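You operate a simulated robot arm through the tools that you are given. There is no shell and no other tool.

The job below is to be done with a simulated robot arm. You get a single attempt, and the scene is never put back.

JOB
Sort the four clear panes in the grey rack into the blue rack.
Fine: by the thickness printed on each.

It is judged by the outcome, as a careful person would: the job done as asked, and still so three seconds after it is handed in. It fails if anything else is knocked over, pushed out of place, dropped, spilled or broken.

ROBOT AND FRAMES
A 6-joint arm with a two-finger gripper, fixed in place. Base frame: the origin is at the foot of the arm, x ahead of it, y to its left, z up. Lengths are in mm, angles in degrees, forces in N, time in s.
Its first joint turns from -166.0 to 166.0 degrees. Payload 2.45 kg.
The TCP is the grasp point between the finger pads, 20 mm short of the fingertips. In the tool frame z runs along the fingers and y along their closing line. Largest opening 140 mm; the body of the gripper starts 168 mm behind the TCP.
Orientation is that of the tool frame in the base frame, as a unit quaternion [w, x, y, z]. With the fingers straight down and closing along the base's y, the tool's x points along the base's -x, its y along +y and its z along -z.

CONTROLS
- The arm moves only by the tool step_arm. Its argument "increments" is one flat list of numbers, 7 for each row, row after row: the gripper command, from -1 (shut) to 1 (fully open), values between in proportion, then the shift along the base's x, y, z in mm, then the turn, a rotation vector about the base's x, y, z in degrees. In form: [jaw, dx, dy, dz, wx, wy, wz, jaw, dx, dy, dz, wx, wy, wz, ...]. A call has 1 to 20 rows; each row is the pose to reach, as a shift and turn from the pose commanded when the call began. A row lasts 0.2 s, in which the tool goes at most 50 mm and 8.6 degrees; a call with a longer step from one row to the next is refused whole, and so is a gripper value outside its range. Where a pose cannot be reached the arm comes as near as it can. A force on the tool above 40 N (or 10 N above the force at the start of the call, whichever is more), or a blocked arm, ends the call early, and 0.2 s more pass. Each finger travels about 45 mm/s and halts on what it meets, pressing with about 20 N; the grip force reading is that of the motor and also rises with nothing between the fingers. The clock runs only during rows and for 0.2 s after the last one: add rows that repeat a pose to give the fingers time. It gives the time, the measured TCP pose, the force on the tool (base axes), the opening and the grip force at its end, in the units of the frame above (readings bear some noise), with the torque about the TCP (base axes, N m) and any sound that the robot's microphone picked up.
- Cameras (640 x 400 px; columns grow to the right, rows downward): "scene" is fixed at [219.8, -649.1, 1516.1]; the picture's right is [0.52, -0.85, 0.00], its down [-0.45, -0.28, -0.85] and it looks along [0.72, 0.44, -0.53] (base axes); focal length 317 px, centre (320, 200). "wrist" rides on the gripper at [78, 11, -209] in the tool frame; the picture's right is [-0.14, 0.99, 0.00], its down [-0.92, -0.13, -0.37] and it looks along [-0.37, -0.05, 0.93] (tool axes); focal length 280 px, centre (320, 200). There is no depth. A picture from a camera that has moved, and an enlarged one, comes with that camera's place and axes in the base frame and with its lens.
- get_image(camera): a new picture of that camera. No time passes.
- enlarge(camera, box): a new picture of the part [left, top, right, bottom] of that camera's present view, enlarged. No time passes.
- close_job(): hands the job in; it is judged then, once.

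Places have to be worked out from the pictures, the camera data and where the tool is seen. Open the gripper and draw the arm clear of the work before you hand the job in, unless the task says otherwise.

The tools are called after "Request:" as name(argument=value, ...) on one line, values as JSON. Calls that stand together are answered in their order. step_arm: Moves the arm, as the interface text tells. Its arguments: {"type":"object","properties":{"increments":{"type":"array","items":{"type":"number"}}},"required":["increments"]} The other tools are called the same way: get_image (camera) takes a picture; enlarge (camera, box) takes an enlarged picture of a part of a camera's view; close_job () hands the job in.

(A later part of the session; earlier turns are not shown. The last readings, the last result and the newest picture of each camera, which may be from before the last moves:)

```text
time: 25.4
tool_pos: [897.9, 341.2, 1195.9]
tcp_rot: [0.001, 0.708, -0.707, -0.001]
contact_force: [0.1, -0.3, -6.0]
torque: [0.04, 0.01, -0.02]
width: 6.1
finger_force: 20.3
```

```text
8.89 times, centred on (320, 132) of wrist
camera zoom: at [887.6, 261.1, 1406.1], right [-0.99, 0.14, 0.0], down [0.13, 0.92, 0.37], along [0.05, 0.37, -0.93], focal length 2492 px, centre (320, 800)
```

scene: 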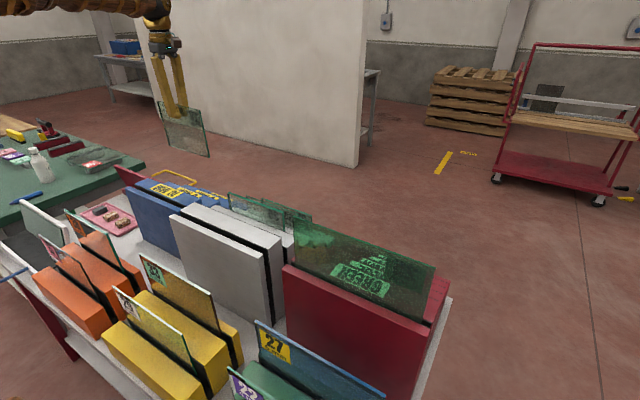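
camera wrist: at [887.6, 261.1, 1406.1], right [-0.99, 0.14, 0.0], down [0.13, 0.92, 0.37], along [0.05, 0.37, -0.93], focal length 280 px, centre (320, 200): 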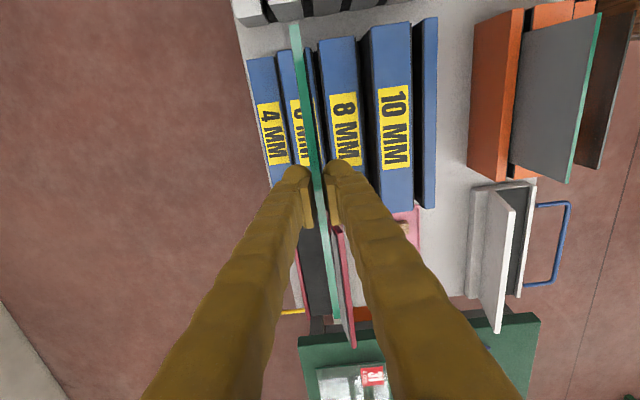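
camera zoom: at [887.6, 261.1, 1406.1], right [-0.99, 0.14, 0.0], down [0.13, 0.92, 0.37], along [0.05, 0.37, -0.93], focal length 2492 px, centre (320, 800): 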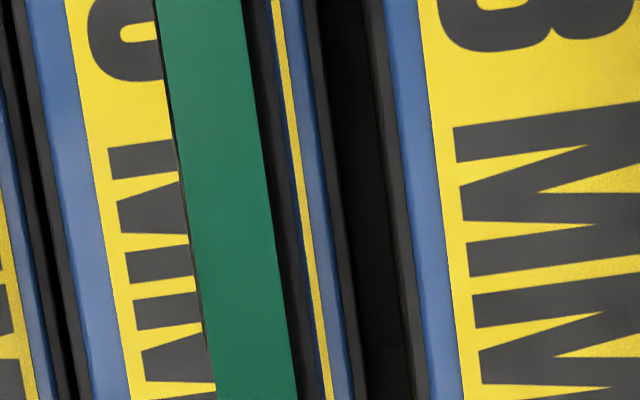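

The 6 mm slot opens from x≈884 to 894, so its centre is about 889.0, and the held pane is parallel to it at x≈898.1. I shift -9.2 mm and lower until the bottom edge is just above the wall tops.

Request:
step_arm(increments=[-1, -9.2, 0, -20, 0, 0, 0, -1, -9.2, 0, -45, 0, 0, 0, -1, -9.2, 0, -70, 0, 0, 0, -1, -9.2, 0, -95, 0, 0, 0, -1, -9.2, 0, -120, 0, 0, 0, -1, -9.2, 0, -140, 0, 0, 0, -1, -9.2, 0, -151, 0, 0, 0, -1, -9.2, 0, -151, 0, 0, 0, -1, -9.2, 0, -151, 0, 0, 0])

Request:
get_image(camera="wrist")

Request:
enlarge(camera="wrist", box=[240, 20, 400, 140])

Request:
enlarge(camera="scene", box=[120, 120, 280, 230])

```text
time: 27.4
tool_pos: [891.2, 341.1, 1044.4]
tcp_rot: [0.0, -0.707, 0.708, 0.001]
contact_force: [-0.4, -0.8, -5.1]
torque: [0.03, 0.01, 0.06]
width: 5.9
finger_force: 20.3
```

```text
taken
camera wrist: at [879.6, 262.0, 1255.2], right [-0.99, 0.14, 0.0], down [0.13, 0.92, 0.37], along [0.05, 0.37, -0.93], focal length 280 px, centre (320, 200)
```

wrist: 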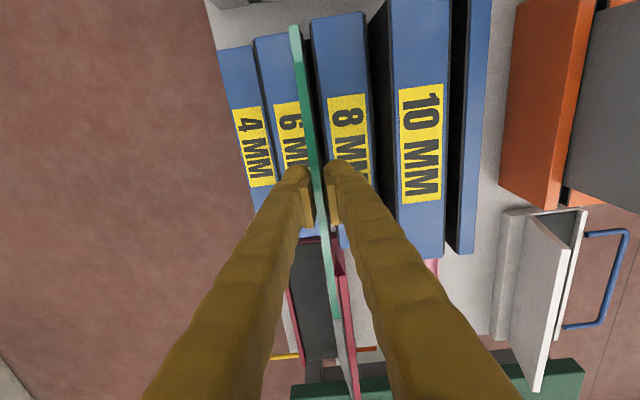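

```text
3.33 times, centred on (320, 80) of wrist
camera zoom: at [879.6, 262.0, 1255.2], right [-0.99, 0.14, 0.0], down [0.13, 0.92, 0.37], along [0.05, 0.37, -0.93], focal length 935 px, centre (320, 600)
```

zoom: 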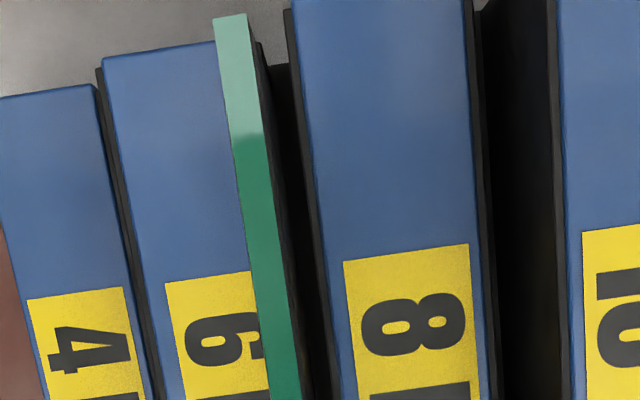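

```text
3.64 times, centred on (200, 175) of scene
camera zoom: at [219.8, -649.1, 1516.1], right [0.52, -0.85, 0.0], down [-0.45, -0.28, -0.85], along [0.72, 0.44, -0.53], focal length 1154 px, centre (756, 291)
```

zoom: 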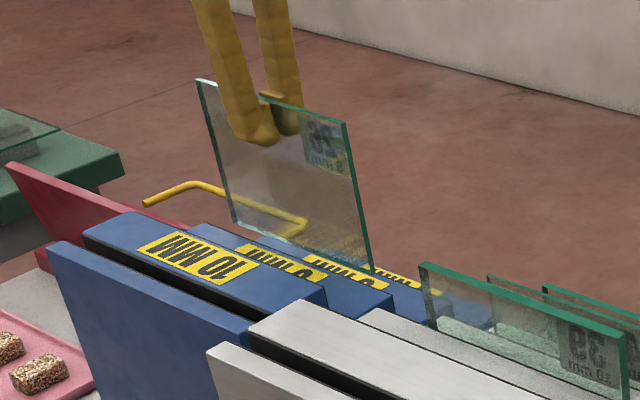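

The pane is now just above the slot. I zoom in tighter to check alignment before inserting.

Request:
enlarge(camera="wrist", box=[290, 60, 350, 110])

Request:
enlarge(camera="wrist", box=[290, 220, 360, 330])

```text
8.00 times, centred on (320, 85) of wrist
camera zoom: at [879.6, 262.0, 1255.2], right [-0.99, 0.14, 0.0], down [0.13, 0.92, 0.37], along [0.05, 0.37, -0.93], focal length 2243 px, centre (320, 1120)
```

zoom: 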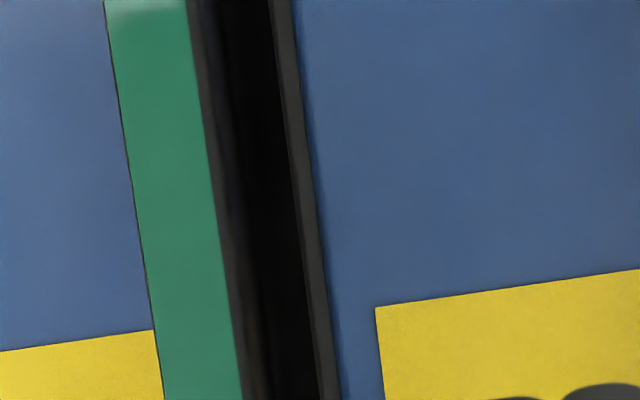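

```text
3.64 times, centred on (325, 275) of wrist
camera zoom: at [879.6, 262.0, 1255.2], right [-0.99, 0.14, 0.0], down [0.13, 0.92, 0.37], along [0.05, 0.37, -0.93], focal length 1020 px, centre (302, -73)
```

zoom: 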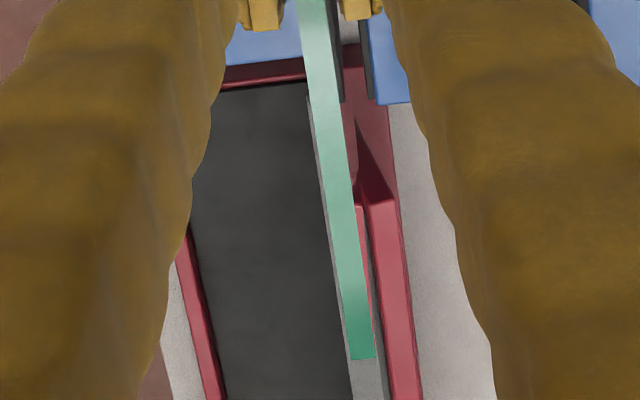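

The slot opening is x≈883.3–893.5 and the pane sits at about 890.3, so I shift -1.7 mm. Then I lower in small steps and watch the force.

Request:
step_arm(increments=[-1, -1.7, 0, 0, 0, 0, 0, -1, -1.7, 0, -4, 0, 0, 0, -1, -1.7, 0, -8, 0, 0, 0, -1, -1.7, 0, -12, 0, 0, 0, -1, -1.7, 0, -16, 0, 0, 0, -1, -1.7, 0, -20, 0, 0, 0, -1, -1.7, 0, -24, 0, 0, 0, -1, -1.7, 0, -28, 0, 0, 0])

Request:
enlarge(camera="wrist", box=[290, 60, 350, 110])

Request:
enlarge(camera="scene", box=[120, 140, 260, 230])

```text
time: 29.2
tool_pos: [889.2, 341.9, 1018.6]
tcp_rot: [0.001, 0.708, -0.706, -0.001]
contact_force: [0.3, 0.3, -6.3]
torque: [0.02, 0.03, -0.02]
width: 6.1
finger_force: 20.0
```

```text
8.00 times, centred on (320, 85) of wrist
camera zoom: at [877.6, 262.4, 1228.0], right [-0.99, 0.14, 0.0], down [0.13, 0.92, 0.37], along [0.05, 0.37, -0.93], focal length 2243 px, centre (320, 1120)
```

zoom: 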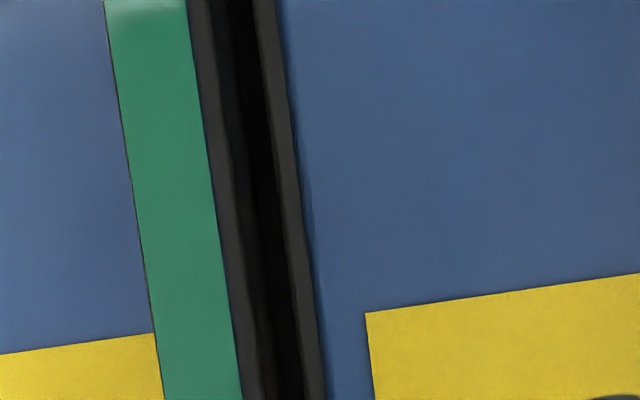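

```text
4.44 times, centred on (190, 185) of scene
camera zoom: at [219.8, -649.1, 1516.1], right [0.52, -0.85, 0.0], down [-0.45, -0.28, -0.85], along [0.72, 0.44, -0.53], focal length 1410 px, centre (898, 267)
```

zoom: 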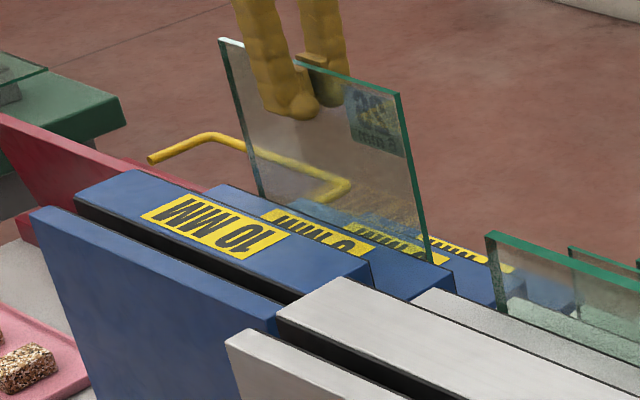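

The bottom edge is just inside the top of the taller wall with no contact. I go on in gentle steps toward the lower wall.

Request:
step_arm(increments=[-1, 0.3, 0, -6, 0, 0, 0, -1, 0.3, 0, -12, 0, 0, 0, -1, 0.3, 0, -18, 0, 0, 0, -1, 0.3, 0, -24, 0, 0, 0, -1, 0.3, 0, -30, 0, 0, 0, -1, 0.3, 0, -35, 0, 0, 0, -1, 0.3, 0, -35, 0, 0, 0])

Request:
enlarge(camera="wrist", box=[290, 60, 350, 110])

Request:
enlarge(camera="scene", box=[120, 140, 260, 230])

```text
time: 30.8
tool_pos: [889.0, 340.7, 982.4]
tcp_rot: [0.0, 0.708, -0.706, -0.002]
contact_force: [-0.7, 1.5, 13.1]
torque: [0.01, 0.02, -0.02]
width: 6.0
finger_force: 20.2
```

```text
8.00 times, centred on (320, 85) of wrist
camera zoom: at [877.9, 262.5, 1192.9], right [-0.99, 0.14, 0.0], down [0.13, 0.92, 0.37], along [0.05, 0.37, -0.93], focal length 2243 px, centre (320, 1120)
```

zoom: 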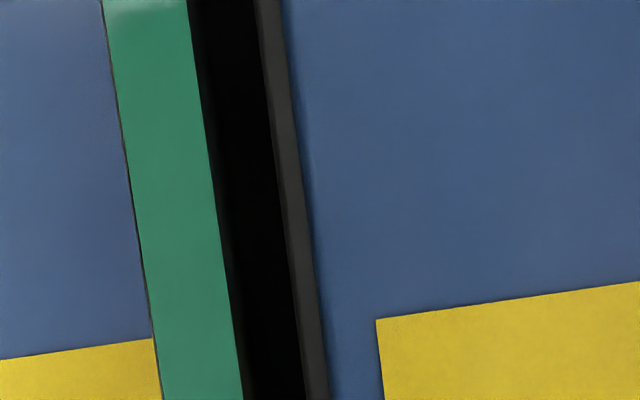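

```text
4.44 times, centred on (190, 185) of scene
camera zoom: at [219.8, -649.1, 1516.1], right [0.52, -0.85, 0.0], down [-0.45, -0.28, -0.85], along [0.72, 0.44, -0.53], focal length 1410 px, centre (898, 267)
```

zoom: 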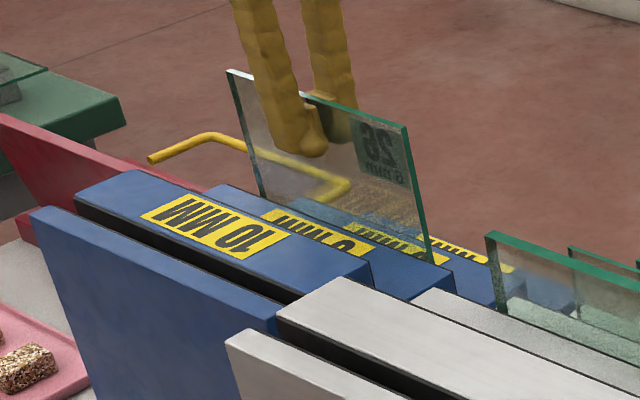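

At TCP z≈982 the force rose to +13 N: the bottom edge is touching, most likely on the lower wall's liner (top about 838), since the seat should be some 50 mm deeper. I back off 6 mm and look closer.

Request:
step_arm(increments=[-1, 0, 0, 3, 0, 0, 0, -1, 0, 0, 6, 0, 0, 0, -1, 0, 0, 6, 0, 0, 0])

Request:
get_image(camera="wrist")

Request:
enlarge(camera="wrist", box=[280, 0, 360, 60])

Request:
enlarge(camera="wrist", box=[290, 190, 370, 340])

```text
time: 31.6
tool_pos: [888.6, 342.4, 986.0]
tcp_rot: [0.0, 0.708, -0.706, -0.002]
contact_force: [0.2, -1.0, -5.1]
torque: [0.03, -0.01, 0.01]
width: 5.9
finger_force: 19.8
```

```text
taken
camera wrist: at [878.3, 262.7, 1197.2], right [-0.99, 0.14, 0.0], down [0.13, 0.92, 0.37], along [0.05, 0.37, -0.93], focal length 280 px, centre (320, 200)
```

wrist: 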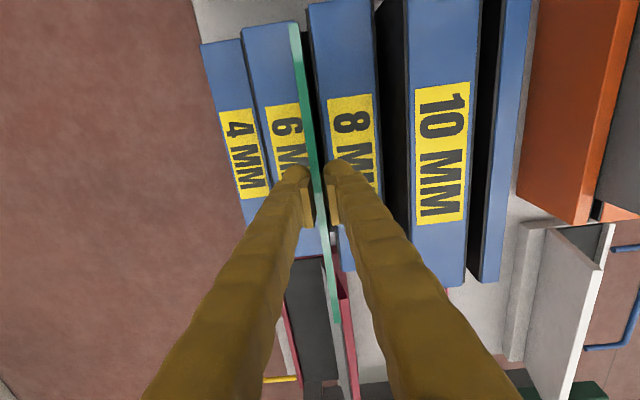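

```text
6.67 times, centred on (320, 30) of wrist
camera zoom: at [878.3, 262.7, 1197.2], right [-0.99, 0.14, 0.0], down [0.13, 0.92, 0.37], along [0.05, 0.37, -0.93], focal length 1869 px, centre (320, 1333)
```

zoom: 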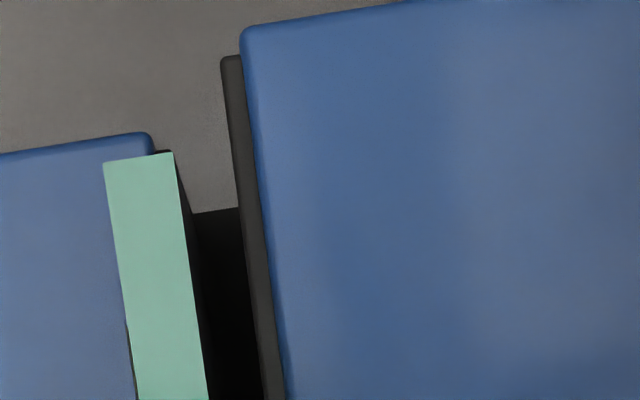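

```text
2.67 times, centred on (330, 265) of wrist
camera zoom: at [878.3, 262.7, 1197.2], right [-0.99, 0.14, 0.0], down [0.13, 0.92, 0.37], along [0.05, 0.37, -0.93], focal length 748 px, centre (293, 27)
```

zoom: 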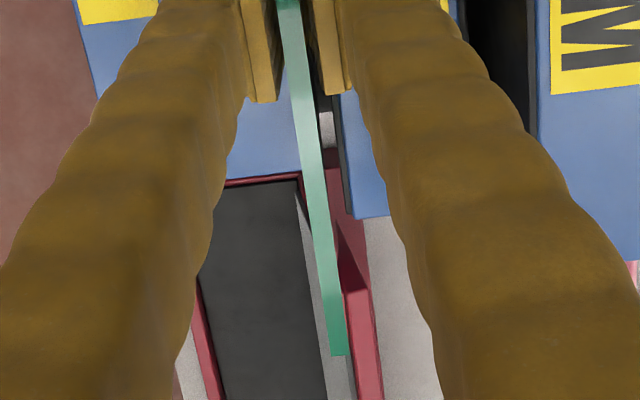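

At the slot's near end the liner faces read x≈882.5 and 893.2, so the centre is about 887.9 and I'm roughly 1 mm too far in +x. I shift -1.2 mm and lower again gently.

Request:
step_arm(increments=[-1, -1.2, 0, 0, 0, 0, 0, -1, -1.2, 0, -3, 0, 0, 0, -1, -1.2, 0, -6, 0, 0, 0, -1, -1.2, 0, -9, 0, 0, 0, -1, -1.2, 0, -12, 0, 0, 0])

```text
time: 32.8
tool_pos: [886.7, 342.4, 976.5]
tcp_rot: [0.001, 0.708, -0.707, -0.001]
contact_force: [-0.3, -0.4, -5.2]
torque: [0.05, -0.04, -0.02]
width: 6.0
finger_force: 19.8
```

It passed the earlier contact height with no extra force. I keep lowering.

Request:
step_arm(increments=[-1, 0, 0, -5, 0, 0, 0, -1, 0, 0, -10, 0, 0, 0, -1, 0, 0, -15, 0, 0, 0, -1, 0, 0, -20, 0, 0, 0, -1, 0, 0, -25, 0, 0, 0, -1, 0, 0, -30, 0, 0, 0, -1, 0, 0, -30, 0, 0, 0])

Request:
enlarge(camera="wrist", box=[270, 0, 390, 110])

Request:
enlarge(camera="scene", box=[120, 140, 260, 230])

```text
time: 34.4
tool_pos: [886.9, 341.5, 946.7]
tcp_rot: [0.002, 0.707, -0.707, -0.001]
contact_force: [0.5, -0.2, -6.3]
torque: [0.0, 0.01, 0.02]
width: 5.9
finger_force: 20.1
```

```text
3.64 times, centred on (330, 55) of wrist
camera zoom: at [876.6, 262.8, 1156.9], right [-0.99, 0.14, 0.0], down [0.13, 0.92, 0.37], along [0.05, 0.37, -0.93], focal length 1020 px, centre (284, 727)
```

zoom: 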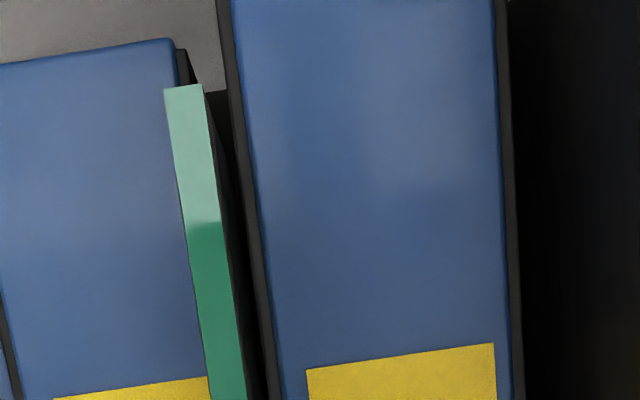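

```text
4.44 times, centred on (190, 185) of scene
camera zoom: at [219.8, -649.1, 1516.1], right [0.52, -0.85, 0.0], down [-0.45, -0.28, -0.85], along [0.72, 0.44, -0.53], focal length 1410 px, centre (898, 267)
```

zoom: 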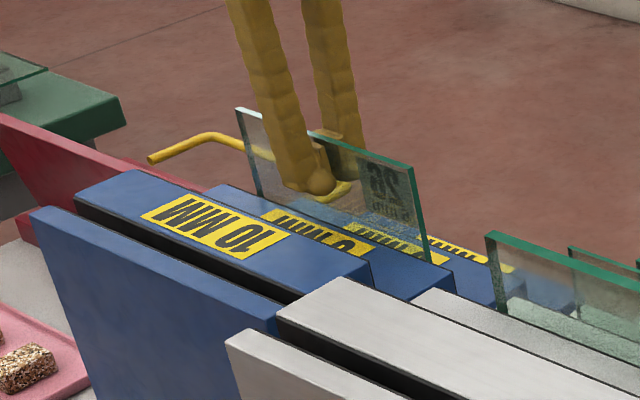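

It is about 17 mm above where I expect the seat. I lower with finer steps to feel it.

Request:
step_arm(increments=[-1, 0, 0, -3, 0, 0, 0, -1, 0, 0, -6, 0, 0, 0, -1, 0, 0, -9, 0, 0, 0, -1, 0, 0, -12, 0, 0, 0, -1, 0, 0, -15, 0, 0, 0])

```text
time: 35.6
tool_pos: [887.5, 342.2, 932.2]
tcp_rot: [0.001, 0.708, -0.706, -0.002]
contact_force: [0.4, 1.1, -5.7]
torque: [0.02, 0.02, 0.01]
width: 6.2
finger_force: 20.2
```

No contact yet; I continue in 1.5 mm steps.

Request:
step_arm(increments=[-1, 0, 0, -1.5, 0, 0, 0, -1, 0, 0, -3, 0, 0, 0, -1, 0, 0, -4.5, 0, 0, 0])

```text
time: 36.4
tool_pos: [888.5, 343.4, 928.0]
tcp_rot: [0.001, 0.708, -0.706, 0.0]
contact_force: [0.3, 0.5, -5.8]
torque: [0.02, -0.02, -0.02]
width: 5.8
finger_force: 20.2
```

Request:
step_arm(increments=[-1, 0, 0, -1.5, 0, 0, 0, -1, 0, 0, -3, 0, 0, 0, -1, 0, 0, -4.5, 0, 0, 0])

Request:
enlarge(camera="wrist", box=[260, 0, 400, 240])

```text
time: 37.2
tool_pos: [888.1, 341.9, 923.4]
tcp_rot: [0.0, 0.707, -0.707, 0.0]
contact_force: [-1.1, 2.1, 0.4]
torque: [-0.43, 0.0, -0.01]
width: 6.1
finger_force: 19.9
```

```text
1.67 times, centred on (330, 120) of wrist
camera zoom: at [877.4, 262.8, 1133.2], right [-0.99, 0.14, 0.0], down [0.13, 0.92, 0.37], along [0.05, 0.37, -0.93], focal length 467 px, centre (303, 333)
```

zoom: 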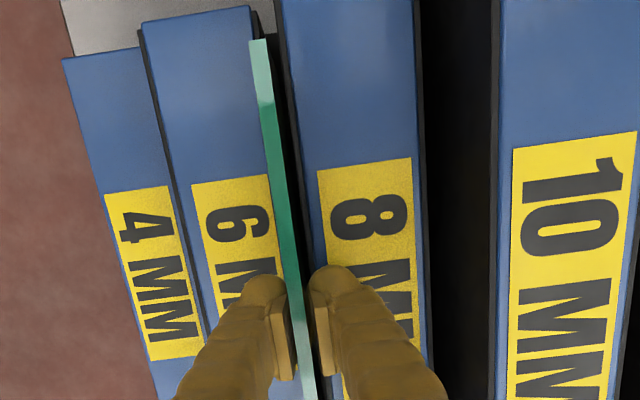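

The z force went from -5.8 to +0.4 N with a small torque, so the lower edge is on the slot floor, -y corner first. I ease down 1 mm more, then open slightly to release.

Request:
step_arm(increments=[-1, 0, 0, -1, 0, 0, 0, -1, 0, 0, -1.2, 0, 0, 0])

Request:
step_arm(increments=[-0.95, 0, 0, 0, 0, 0, 0, -0.88, 0, 0, 0, 0, 0, 0, -0.8, 0, 0, 0, 0, 0, 0, -0.8, 0, 0, 0, 0, 0, 0])

Request:
enlarge(camera="wrist", box=[260, 0, 400, 240])

Request:
enlarge(camera="scene", box=[120, 140, 260, 230])

```text
time: 37.8
tool_pos: [888.1, 342.2, 921.7]
tcp_rot: [0.0, 0.708, -0.706, -0.001]
contact_force: [-0.1, 2.8, 12.7]
torque: [0.02, 0.03, 0.03]
width: 5.8
finger_force: 19.9
```

```text
time: 38.8
tool_pos: [887.7, 341.9, 920.4]
tcp_rot: [0.001, 0.707, -0.707, -0.001]
contact_force: [0.0, -0.5, 0.5]
torque: [0.0, -0.01, -0.04]
width: 13.9
finger_force: 0.0
```

```text
1.67 times, centred on (330, 120) of wrist
camera zoom: at [877.0, 262.7, 1131.7], right [-0.99, 0.14, 0.0], down [0.13, 0.92, 0.37], along [0.05, 0.37, -0.93], focal length 467 px, centre (303, 333)
```

zoom: 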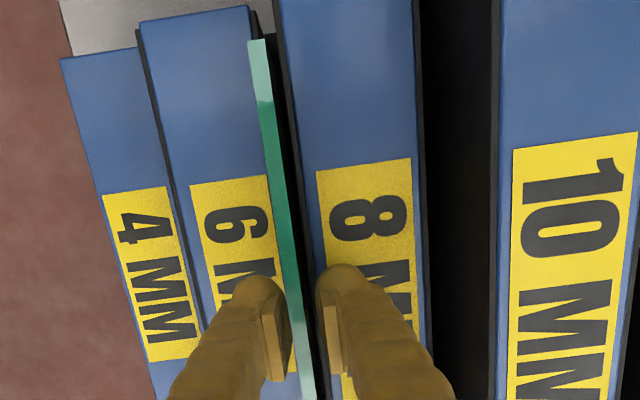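

```text
4.44 times, centred on (190, 185) of scene
camera zoom: at [219.8, -649.1, 1516.1], right [0.52, -0.85, 0.0], down [-0.45, -0.28, -0.85], along [0.72, 0.44, -0.53], focal length 1410 px, centre (898, 267)
```

zoom: 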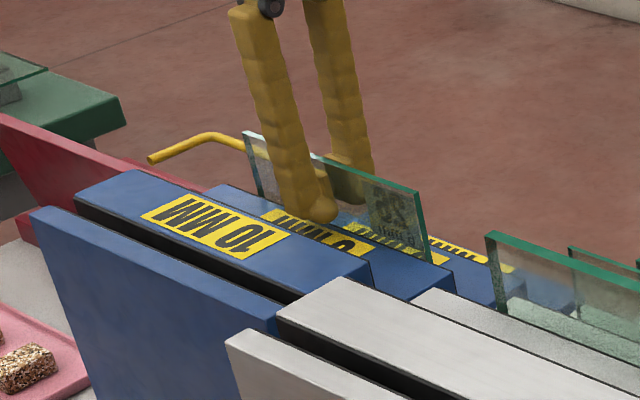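

Pane 26 rests in the 6 mm slot, released. I open the jaws further, rise straight up, then go to pane 39 in the grey rack.

Request:
step_arm(increments=[-0.6, 0, 0, 0, 0, 0, 0, -0.45, 0, 0, 0, 0, 0, 0, -0.45, 0, 0, 10, 0, 0, 0, -0.45, 0, 0, 30, 0, 0, 0, -0.45, 0, 0, 60, 0, 0, 0, -0.45, 0, 0, 100, 0, 0, 0, -0.45, 0, 0, 145, 0, 0, 0, -0.45, 0, 0, 190, 0, 0, 0, -0.45, 0, 0, 230, 0, 0, 0, -0.45, 0, 0, 259, 0, 0, 0, -0.45, 0, 0, 259, 0, 0, 0])

Request:
enlarge(camera="wrist", box=[200, 0, 440, 240])

Request:
enlarge(camera="scene", box=[100, 140, 320, 270])

```text
time: 41.2
tool_pos: [888.7, 339.9, 1179.5]
tcp_rot: [0.001, 0.708, -0.706, -0.001]
contact_force: [0.0, -0.3, -0.7]
torque: [0.02, 0.02, 0.01]
width: 38.4
finger_force: 0.0
```

```text
1.67 times, centred on (320, 120) of wrist
camera zoom: at [878.1, 261.5, 1390.7], right [-0.99, 0.14, 0.0], down [0.13, 0.92, 0.37], along [0.05, 0.37, -0.93], focal length 467 px, centre (320, 333)
```

zoom: 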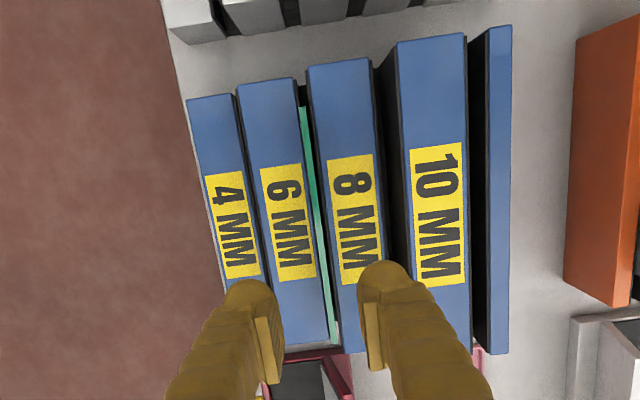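

```text
2.91 times, centred on (210, 205) of scene
camera zoom: at [219.8, -649.1, 1516.1], right [0.52, -0.85, 0.0], down [-0.45, -0.28, -0.85], along [0.72, 0.44, -0.53], focal length 923 px, centre (640, 186)
```

zoom: 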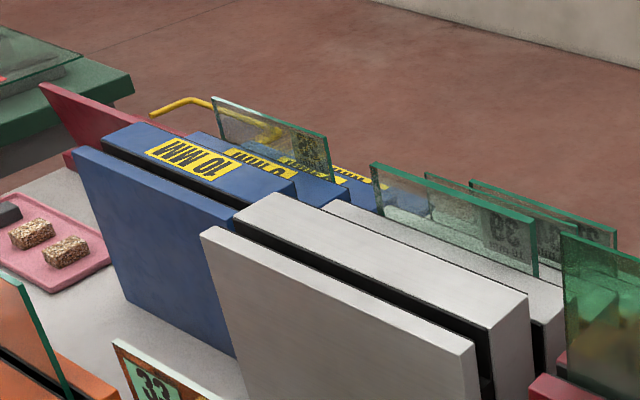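

Pane 26 stands properly between the 8 and 6 MM walls. Now over to pane 39.

Request:
step_arm(increments=[-0.143, -6, -39, 0, 0, 0, 0, -0.143, -12, -78, 0, 0, 0, 0, -0.143, -18, -117, 0, 0, 0, 0, -0.143, -24, -156, 0, 0, 0, 0, -0.143, -30, -195, 0, 0, 0, 0, -0.143, -36, -234, 0, 0, 0, 0, -0.143, -42, -273, 0, 0, 0, 0, -0.143, -48, -312, 0, 0, 0, 0, -0.143, -54, -351, 0, 0, 0, 0, -0.143, -62, -389, -10, 0, 0, 0, -0.143, -62, -389, -30, 0, 0, 0, -0.143, -62, -389, -30, 0, 0, 0])

Request:
get_image(camera="wrist")

Request:
enlarge(camera="wrist", box=[270, 30, 390, 120])

```text
time: 43.8
tool_pos: [824.1, -47.8, 1149.5]
tcp_rot: [0.001, 0.708, -0.706, 0.0]
contact_force: [0.3, -0.7, -0.3]
torque: [0.01, 0.02, 0.02]
width: 60.0
finger_force: 0.0
```

```text
taken
camera wrist: at [813.8, -126.6, 1359.5], right [-0.99, 0.14, 0.0], down [0.13, 0.92, 0.37], along [0.05, 0.37, -0.93], focal length 280 px, centre (320, 200)
```

wrist: 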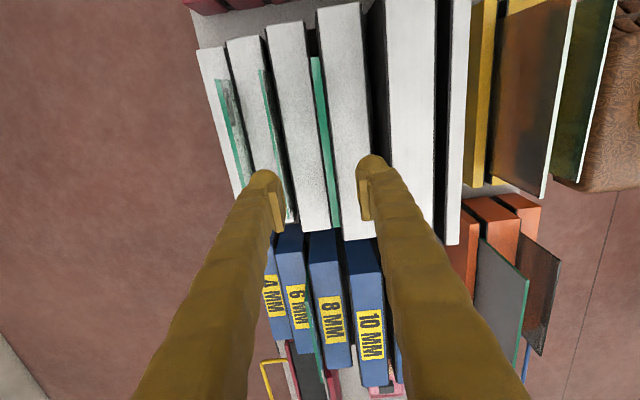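

```text
4.44 times, centred on (330, 75) of wrist
camera zoom: at [813.8, -126.6, 1359.5], right [-0.99, 0.14, 0.0], down [0.13, 0.92, 0.37], along [0.05, 0.37, -0.93], focal length 1246 px, centre (276, 756)
```

zoom: 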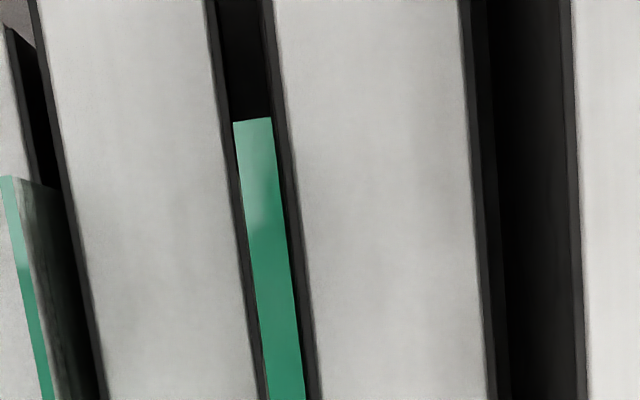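

Pane 39 is about 10 mm thick at x≈815.7 with its top at z≈1003. I centre on it and descend to just above its top edge.

Request:
step_arm(increments=[-0.143, -4, 0, -20, 0, 0, 0, -0.143, -8.8, -1, -45, 0, 0, 0, -0.143, -8.8, -1, -70, 0, 0, 0, -0.143, -8.8, -1, -95, 0, 0, 0, -0.143, -8.8, -1, -112, 0, 0, 0, -0.143, -8.8, -1, -112, 0, 0, 0])

Request:
get_image(camera="wrist")

Request:
enlarge(camera="wrist", box=[260, 30, 380, 230])

```text
time: 45.2
tool_pos: [816.3, -49.4, 1037.0]
tcp_rot: [0.001, 0.708, -0.706, 0.0]
contact_force: [0.0, -1.5, 0.1]
torque: [-0.03, 0.04, 0.03]
width: 59.7
finger_force: 0.0
```

```text
taken
camera wrist: at [804.8, -128.5, 1247.5], right [-0.99, 0.14, 0.0], down [0.13, 0.92, 0.37], along [0.05, 0.37, -0.93], focal length 280 px, centre (320, 200)
```

wrist: 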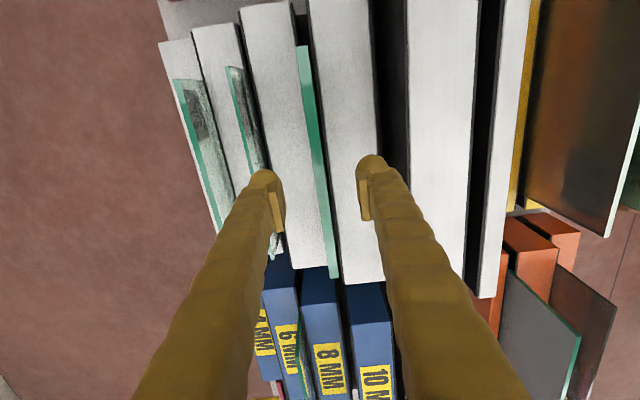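

```text
2.00 times, centred on (320, 130) of wrist
camera zoom: at [804.8, -128.5, 1247.5], right [-0.99, 0.14, 0.0], down [0.13, 0.92, 0.37], along [0.05, 0.37, -0.93], focal length 561 px, centre (320, 340)
```

zoom: 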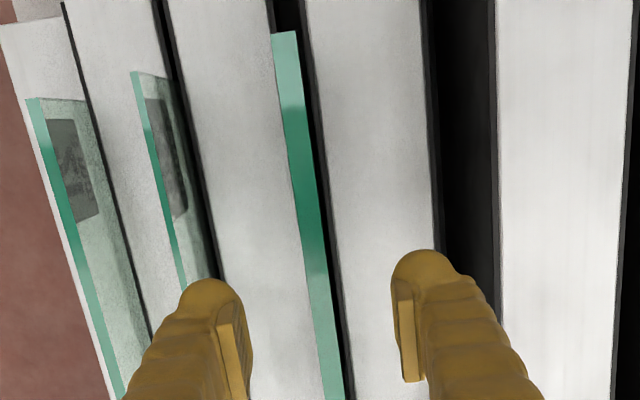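

The pane is centred between the fingers. I descend to grip height and close gradually.

Request:
step_arm(increments=[-0.143, 0, 1, -15, 0, 0, 0, -0.143, 0, 1, -30, 0, 0, 0, -0.143, 0, 1, -45, 0, 0, 0, -0.143, 0, 1, -60, 0, 0, 0, -0.143, 0, 1, -60, 0, 0, 0, -0.4, 0, 1, -60, 0, 0, 0, -0.6, 0, 1, -60, 0, 0, 0, -0.72, 0, 1, -60, 0, 0, 0, -0.8, 0, 1, -60, 0, 0, 0])

Request:
enlarge(camera="wrist", box=[260, 120, 380, 240])

Request:
enlarge(camera="scene", box=[180, 140, 320, 260])

```text
time: 47.2
tool_pos: [814.7, -48.4, 979.4]
tcp_rot: [0.001, 0.708, -0.706, -0.001]
contact_force: [-0.3, 0.1, -0.1]
torque: [0.02, -0.03, 0.04]
width: 14.0
finger_force: 0.1
```

```text
3.33 times, centred on (320, 180) of wrist
camera zoom: at [804.6, -127.0, 1190.0], right [-0.99, 0.14, 0.0], down [0.13, 0.92, 0.37], along [0.05, 0.37, -0.93], focal length 935 px, centre (320, 267)
```

zoom: 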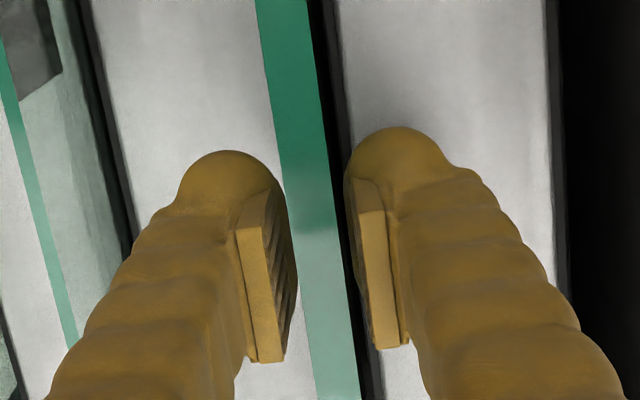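

```text
3.33 times, centred on (250, 200) of scene
camera zoom: at [219.8, -649.1, 1516.1], right [0.52, -0.85, 0.0], down [-0.45, -0.28, -0.85], along [0.72, 0.44, -0.53], focal length 1058 px, centre (553, 200)
```

zoom: 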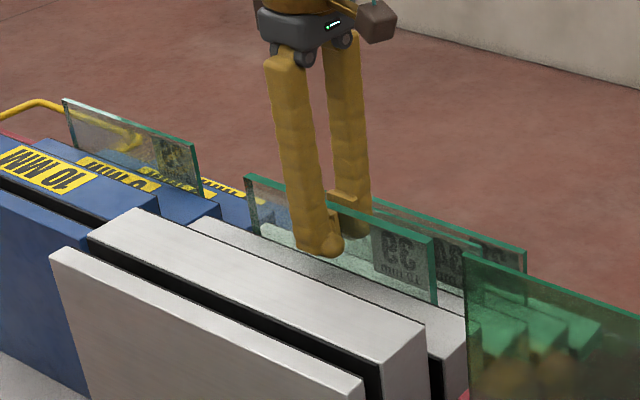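

Opening is 14 mm with the 10 mm pane centred between the pads. I close fully and make a small test lift.

Request:
step_arm(increments=[-0.85, 0, 0, 0, 0, 0, 0, -0.9, 0, 0, 0, 0, 0, 0, -1, 0, 0, 0, 0, 0, 0, -1, 0, 0, 0, 0, 0, 0, -1, 0, 0, 0, 0, 0, 0, -1, 0, 0, 4, 0, 0, 0, -1, 0, 0, 8, 0, 0, 0, -1, 0, 0, 16, 0, 0, 0, -1, 0, 0, 24, 0, 0, 0, -1, 0, 0, 24, 0, 0, 0])

Request:
get_image(camera="wrist")

```text
time: 49.4
tool_pos: [813.9, -48.0, 1001.8]
tcp_rot: [0.002, 0.708, -0.706, -0.001]
contact_force: [0.2, 1.2, -9.4]
torque: [0.02, -0.01, 0.0]
width: 9.3
finger_force: 19.6
```

```text
taken
camera wrist: at [804.7, -127.0, 1212.4], right [-0.99, 0.14, 0.0], down [0.13, 0.92, 0.37], along [0.05, 0.37, -0.93], focal length 280 px, centre (320, 200)
```

wrist: 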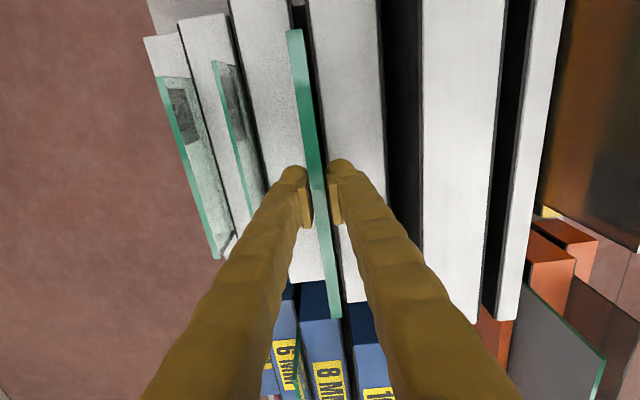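

The 10 mm pane is held at 9.4 N. I lift it clear and carry it to above the blue 10 mm slot.

Request:
step_arm(increments=[-1, 0, 0, 25, 0, 0, 0, -1, 0, 0, 50, 0, 0, 0, -1, 0, 0, 75, 0, 0, 0, -1, 0, 0, 100, 0, 0, 0, -1, 0, 0, 125, 0, 0, 0, -1, 0, 0, 150, 0, 0, 0, -1, 0, 40, 155, 0, 0, 0, -1, 0, 80, 155, 0, 0, 0, -1, 0, 120, 155, 0, 0, 0, -1, 0, 160, 155, 0, 0, 0, -1, 0, 200, 155, 0, 0, 0, -1, 0, 240, 155, 0, 0, 0, -1, 0, 280, 155, 0, 0, 0, -1, 0, 320, 155, 0, 0, 0, -1, 0, 360, 155, 0, 0, 0, -1, 0, 390, 155, 0, 0, 0, -1, -35, 390, 155, 0, 0, 0, -1, -67, 390, 155, 0, 0, 0, -1, -67, 390, 155, 0, 0, 0, -1, -67, 390, 155, 0, 0, 0])

Request:
get_image(camera="wrist")

Request:
enlarge(camera="wrist", box=[290, 60, 350, 110])

Request:
enlarge(camera="scene", box=[80, 100, 320, 260])

```text
time: 53.6
tool_pos: [750.0, 341.7, 1159.3]
tcp_rot: [-0.001, -0.707, 0.707, 0.0]
contact_force: [-0.6, 0.0, -9.5]
torque: [0.0, 0.02, 0.03]
width: 9.2
finger_force: 20.1
```

```text
taken
camera wrist: at [738.6, 263.3, 1369.9], right [-0.99, 0.14, 0.0], down [0.13, 0.92, 0.37], along [0.05, 0.37, -0.93], focal length 280 px, centre (320, 200)
```

wrist: 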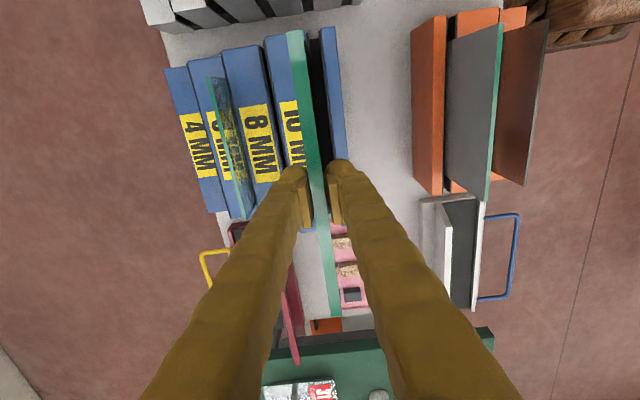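

```text
8.00 times, centred on (320, 85) of wrist
camera zoom: at [738.6, 263.3, 1369.9], right [-0.99, 0.14, 0.0], down [0.13, 0.92, 0.37], along [0.05, 0.37, -0.93], focal length 2243 px, centre (320, 1120)
```

zoom: 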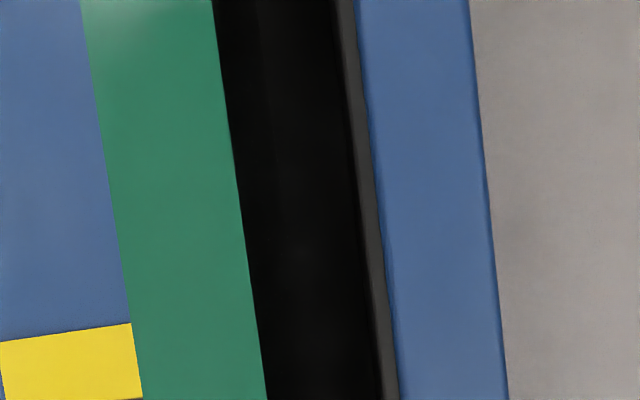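

```text
2.50 times, centred on (200, 180) of scene
camera zoom: at [219.8, -649.1, 1516.1], right [0.52, -0.85, 0.0], down [-0.45, -0.28, -0.85], along [0.72, 0.44, -0.53], focal length 793 px, centre (620, 250)
```

zoom: 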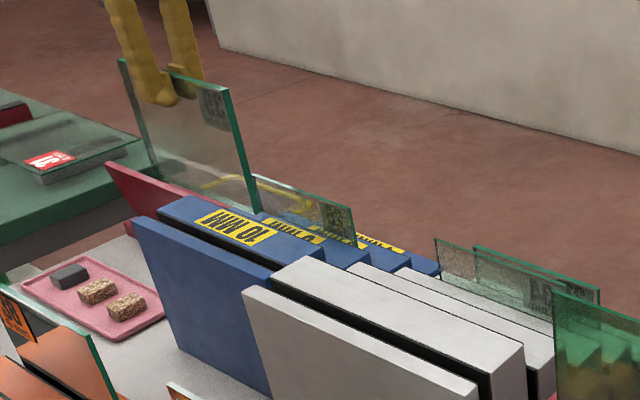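

The near-side liner of the 10 mm slot is at x≈731, but the held pane hides the far side. I shift +8 mm to bring the far edge into view.

Request:
step_arm(increments=[-1, 8, 0, 0, 0, 0, 0, -1, 8, 0, 0, 0, 0, 0])

Request:
enlarge(camera="wrist", box=[290, 60, 350, 110])

Request:
enlarge(camera="wrist", box=[280, 10, 360, 70])

```text
time: 54.2
tool_pos: [757.3, 342.6, 1158.8]
tcp_rot: [0.0, 0.708, -0.706, -0.001]
contact_force: [-0.2, 0.1, -9.4]
torque: [-0.02, -0.02, 0.0]
width: 9.3
finger_force: 19.9
```

```text
8.00 times, centred on (320, 85) of wrist
camera zoom: at [746.7, 263.1, 1368.8], right [-0.99, 0.14, 0.0], down [0.13, 0.92, 0.37], along [0.05, 0.37, -0.93], focal length 2243 px, centre (320, 1120)
```

zoom: 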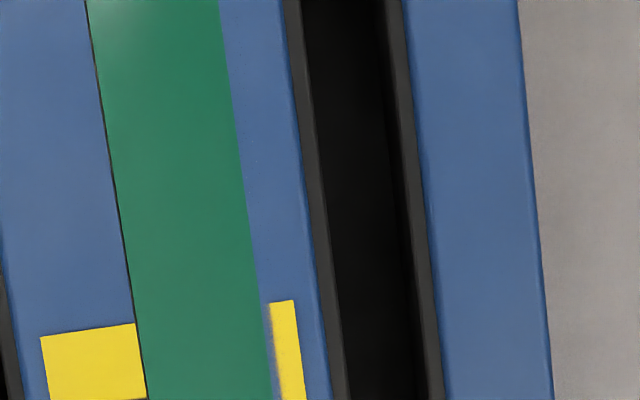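

```text
6.67 times, centred on (320, 40) of wrist
camera zoom: at [746.7, 263.1, 1368.8], right [-0.99, 0.14, 0.0], down [0.13, 0.92, 0.37], along [0.05, 0.37, -0.93], focal length 1869 px, centre (320, 1267)
```

zoom: 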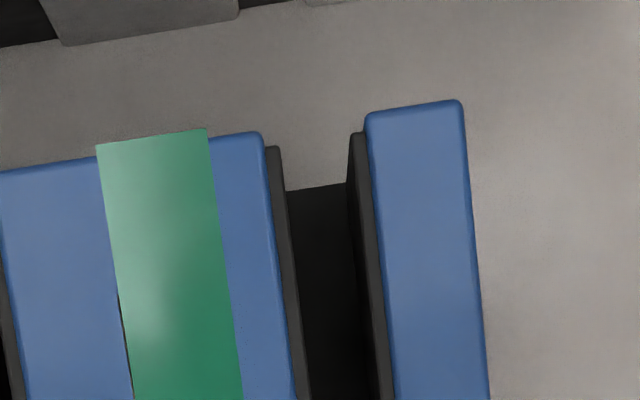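

The 10 mm slot opens from x≈730.9 to 745.5. Correcting for a slight tool lean, its centre is about 737.5. I shift the pane over it and lower to just above the wall tops.

Request:
step_arm(increments=[-1, -10, 0, 0, 0, 0, 0, -1, -19.5, 0, -10, 0, 0, 0, -1, -19.5, 0, -30, 0, 0, 0, -1, -19.5, 0, -50, 0, 0, 0, -1, -19.5, 0, -64, 0, 0, 0, -1, -19.5, 0, -64, 0, 0, 0, -1, -19.5, 0, -64, 0, 0, 0])

Request:
enlarge(camera="wrist", box=[280, 10, 380, 110])

Request:
enlarge(camera="scene", box=[90, 120, 250, 230])

```text
time: 55.8
tool_pos: [736.7, 341.0, 1092.6]
tcp_rot: [0.001, 0.707, -0.707, -0.001]
contact_force: [-0.5, -0.7, -8.7]
torque: [0.01, 0.02, 0.01]
width: 9.5
finger_force: 20.1
```

```text
4.00 times, centred on (330, 60) of wrist
camera zoom: at [726.3, 261.6, 1303.6], right [-0.99, 0.14, 0.0], down [0.13, 0.92, 0.37], along [0.05, 0.37, -0.93], focal length 1122 px, centre (280, 760)
```

zoom: 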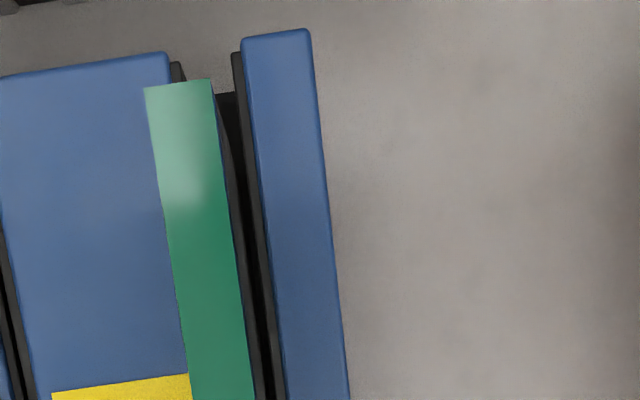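

```text
3.64 times, centred on (170, 175) of scene
camera zoom: at [219.8, -649.1, 1516.1], right [0.52, -0.85, 0.0], down [-0.45, -0.28, -0.85], along [0.72, 0.44, -0.53], focal length 1154 px, centre (866, 291)
```

zoom: 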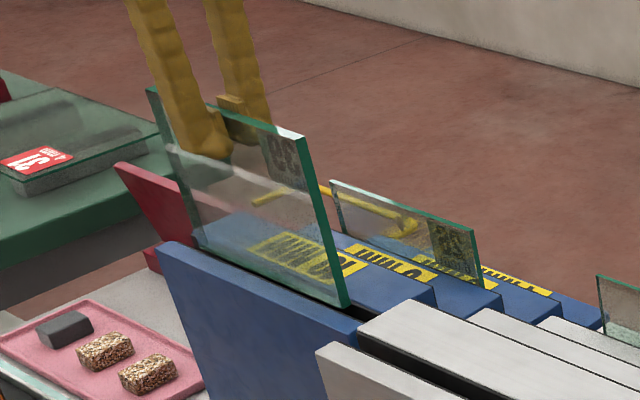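

The pane is within about 0.5 mm of the slot centre. I nudge +0.6 mm and lower in gentle steps.

Request:
step_arm(increments=[-1, 0.6, 0, -3, 0, 0, 0, -1, 0.6, 0, -7, 0, 0, 0, -1, 0.6, 0, -11, 0, 0, 0, -1, 0.6, 0, -15, 0, 0, 0, -1, 0.6, 0, -19, 0, 0, 0, -1, 0.6, 0, -23, 0, 0, 0, -1, 0.6, 0, -27, 0, 0, 0])

Request:
enlarge(camera="wrist", box=[280, 10, 380, 110])

```text
time: 57.4
tool_pos: [738.4, 342.7, 1065.2]
tcp_rot: [0.001, 0.707, -0.707, -0.001]
contact_force: [-0.1, 0.2, -9.1]
torque: [0.0, 0.02, -0.01]
width: 9.0
finger_force: 19.9
```

```text
4.00 times, centred on (330, 60) of wrist
camera zoom: at [727.7, 263.9, 1276.1], right [-0.99, 0.14, 0.0], down [0.13, 0.92, 0.37], along [0.05, 0.37, -0.93], focal length 1122 px, centre (280, 760)
```

zoom: 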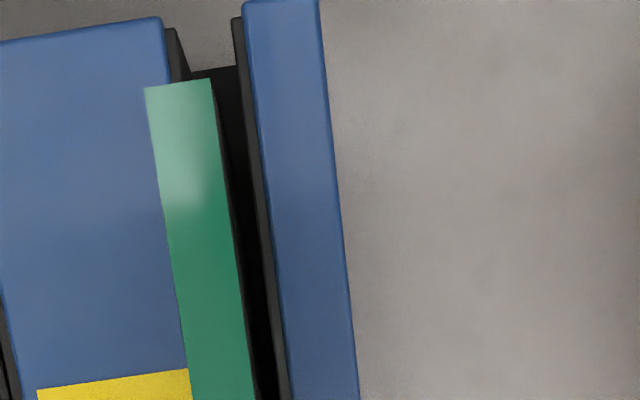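

It has entered the slot with no contact force. I continue toward the floor, expected near TCP z 1020.

Request:
step_arm(increments=[-1, -0.4, 0, -5, 0, 0, 0, -1, -0.4, 0, -10, 0, 0, 0, -1, -0.4, 0, -15, 0, 0, 0, -1, -0.4, 0, -20, 0, 0, 0, -1, -0.4, 0, -25, 0, 0, 0, -1, -0.4, 0, -30, 0, 0, 0, -1, -0.4, 0, -33, 0, 0, 0])

```text
time: 59.0
tool_pos: [738.3, 344.1, 1032.8]
tcp_rot: [0.002, 0.708, -0.707, -0.002]
contact_force: [-0.1, -0.7, -7.3]
torque: [-0.22, 0.01, -0.01]
width: 9.5
finger_force: 20.3
```

A small torque has appeared, so it may be just touching. I go 2 mm further in fine steps.

Request:
step_arm(increments=[-1, 0, 0, -1, 0, 0, 0, -1, 0, 0, -2, 0, 0, 0])

Request:
enlarge(camera="wrist", box=[280, 10, 380, 110])

Request:
enlarge(camera="scene", box=[90, 120, 250, 230])

```text
time: 59.6
tool_pos: [739.3, 343.1, 1029.6]
tcp_rot: [0.0, 0.707, -0.707, -0.001]
contact_force: [0.3, 4.4, 12.5]
torque: [0.05, -0.01, -0.04]
width: 9.5
finger_force: 20.1
```

```text
4.00 times, centred on (330, 60) of wrist
camera zoom: at [727.4, 264.4, 1241.3], right [-0.99, 0.14, 0.0], down [0.13, 0.92, 0.37], along [0.05, 0.37, -0.93], focal length 1122 px, centre (280, 760)
```

zoom: 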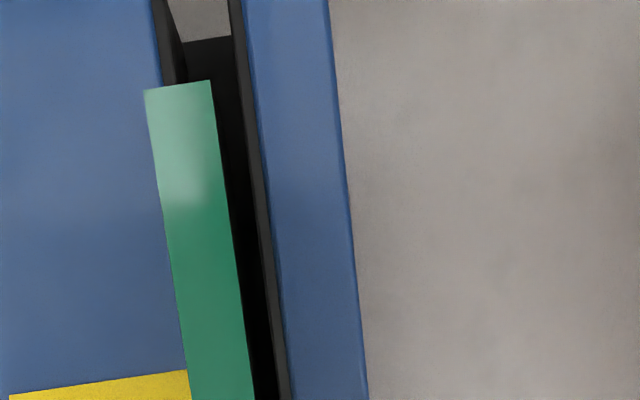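

```text
3.64 times, centred on (170, 175) of scene
camera zoom: at [219.8, -649.1, 1516.1], right [0.52, -0.85, 0.0], down [-0.45, -0.28, -0.85], along [0.72, 0.44, -0.53], focal length 1154 px, centre (866, 291)
```

zoom: 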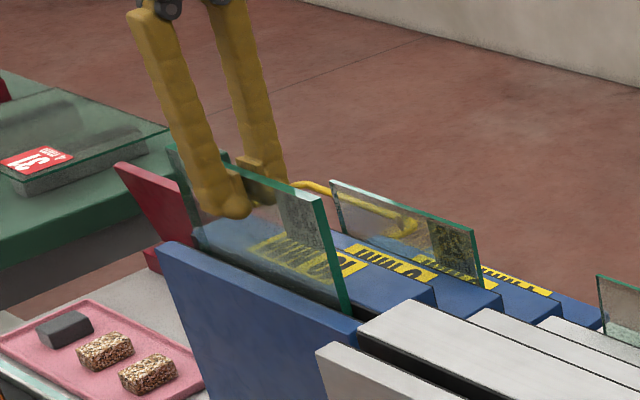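

The z force jumped to +12.5 N at TCP z≈1031, which matches the slot floor seen at the open end. Pane 39 is seated, so I release it gently.

Request:
step_arm(increments=[-1, 0, 0, 0.5, 0, 0, 0, -0.9, 0, 0, 0.5, 0, 0, 0, -0.82, 0, 0, 0.5, 0, 0, 0, -0.74, 0, 0, 0.5, 0, 0, 0, -0.74, 0, 0, 0.5, 0, 0, 0])

Request:
enlarge(camera="wrist", box=[260, 0, 400, 240])

```text
time: 60.8
tool_pos: [738.1, 344.1, 1030.4]
tcp_rot: [0.0, 0.708, -0.707, -0.001]
contact_force: [0.3, -0.5, 0.1]
torque: [-0.02, 0.04, -0.05]
width: 18.1
finger_force: 0.0
```

```text
1.67 times, centred on (330, 120) of wrist
camera zoom: at [727.6, 264.2, 1240.9], right [-0.99, 0.14, 0.0], down [0.13, 0.92, 0.37], along [0.05, 0.37, -0.93], focal length 467 px, centre (303, 333)
```

zoom: 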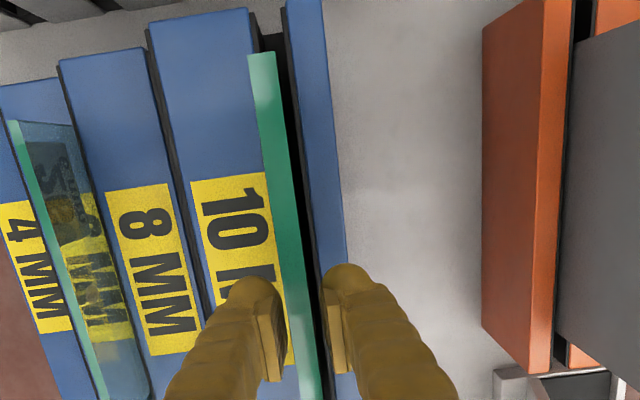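

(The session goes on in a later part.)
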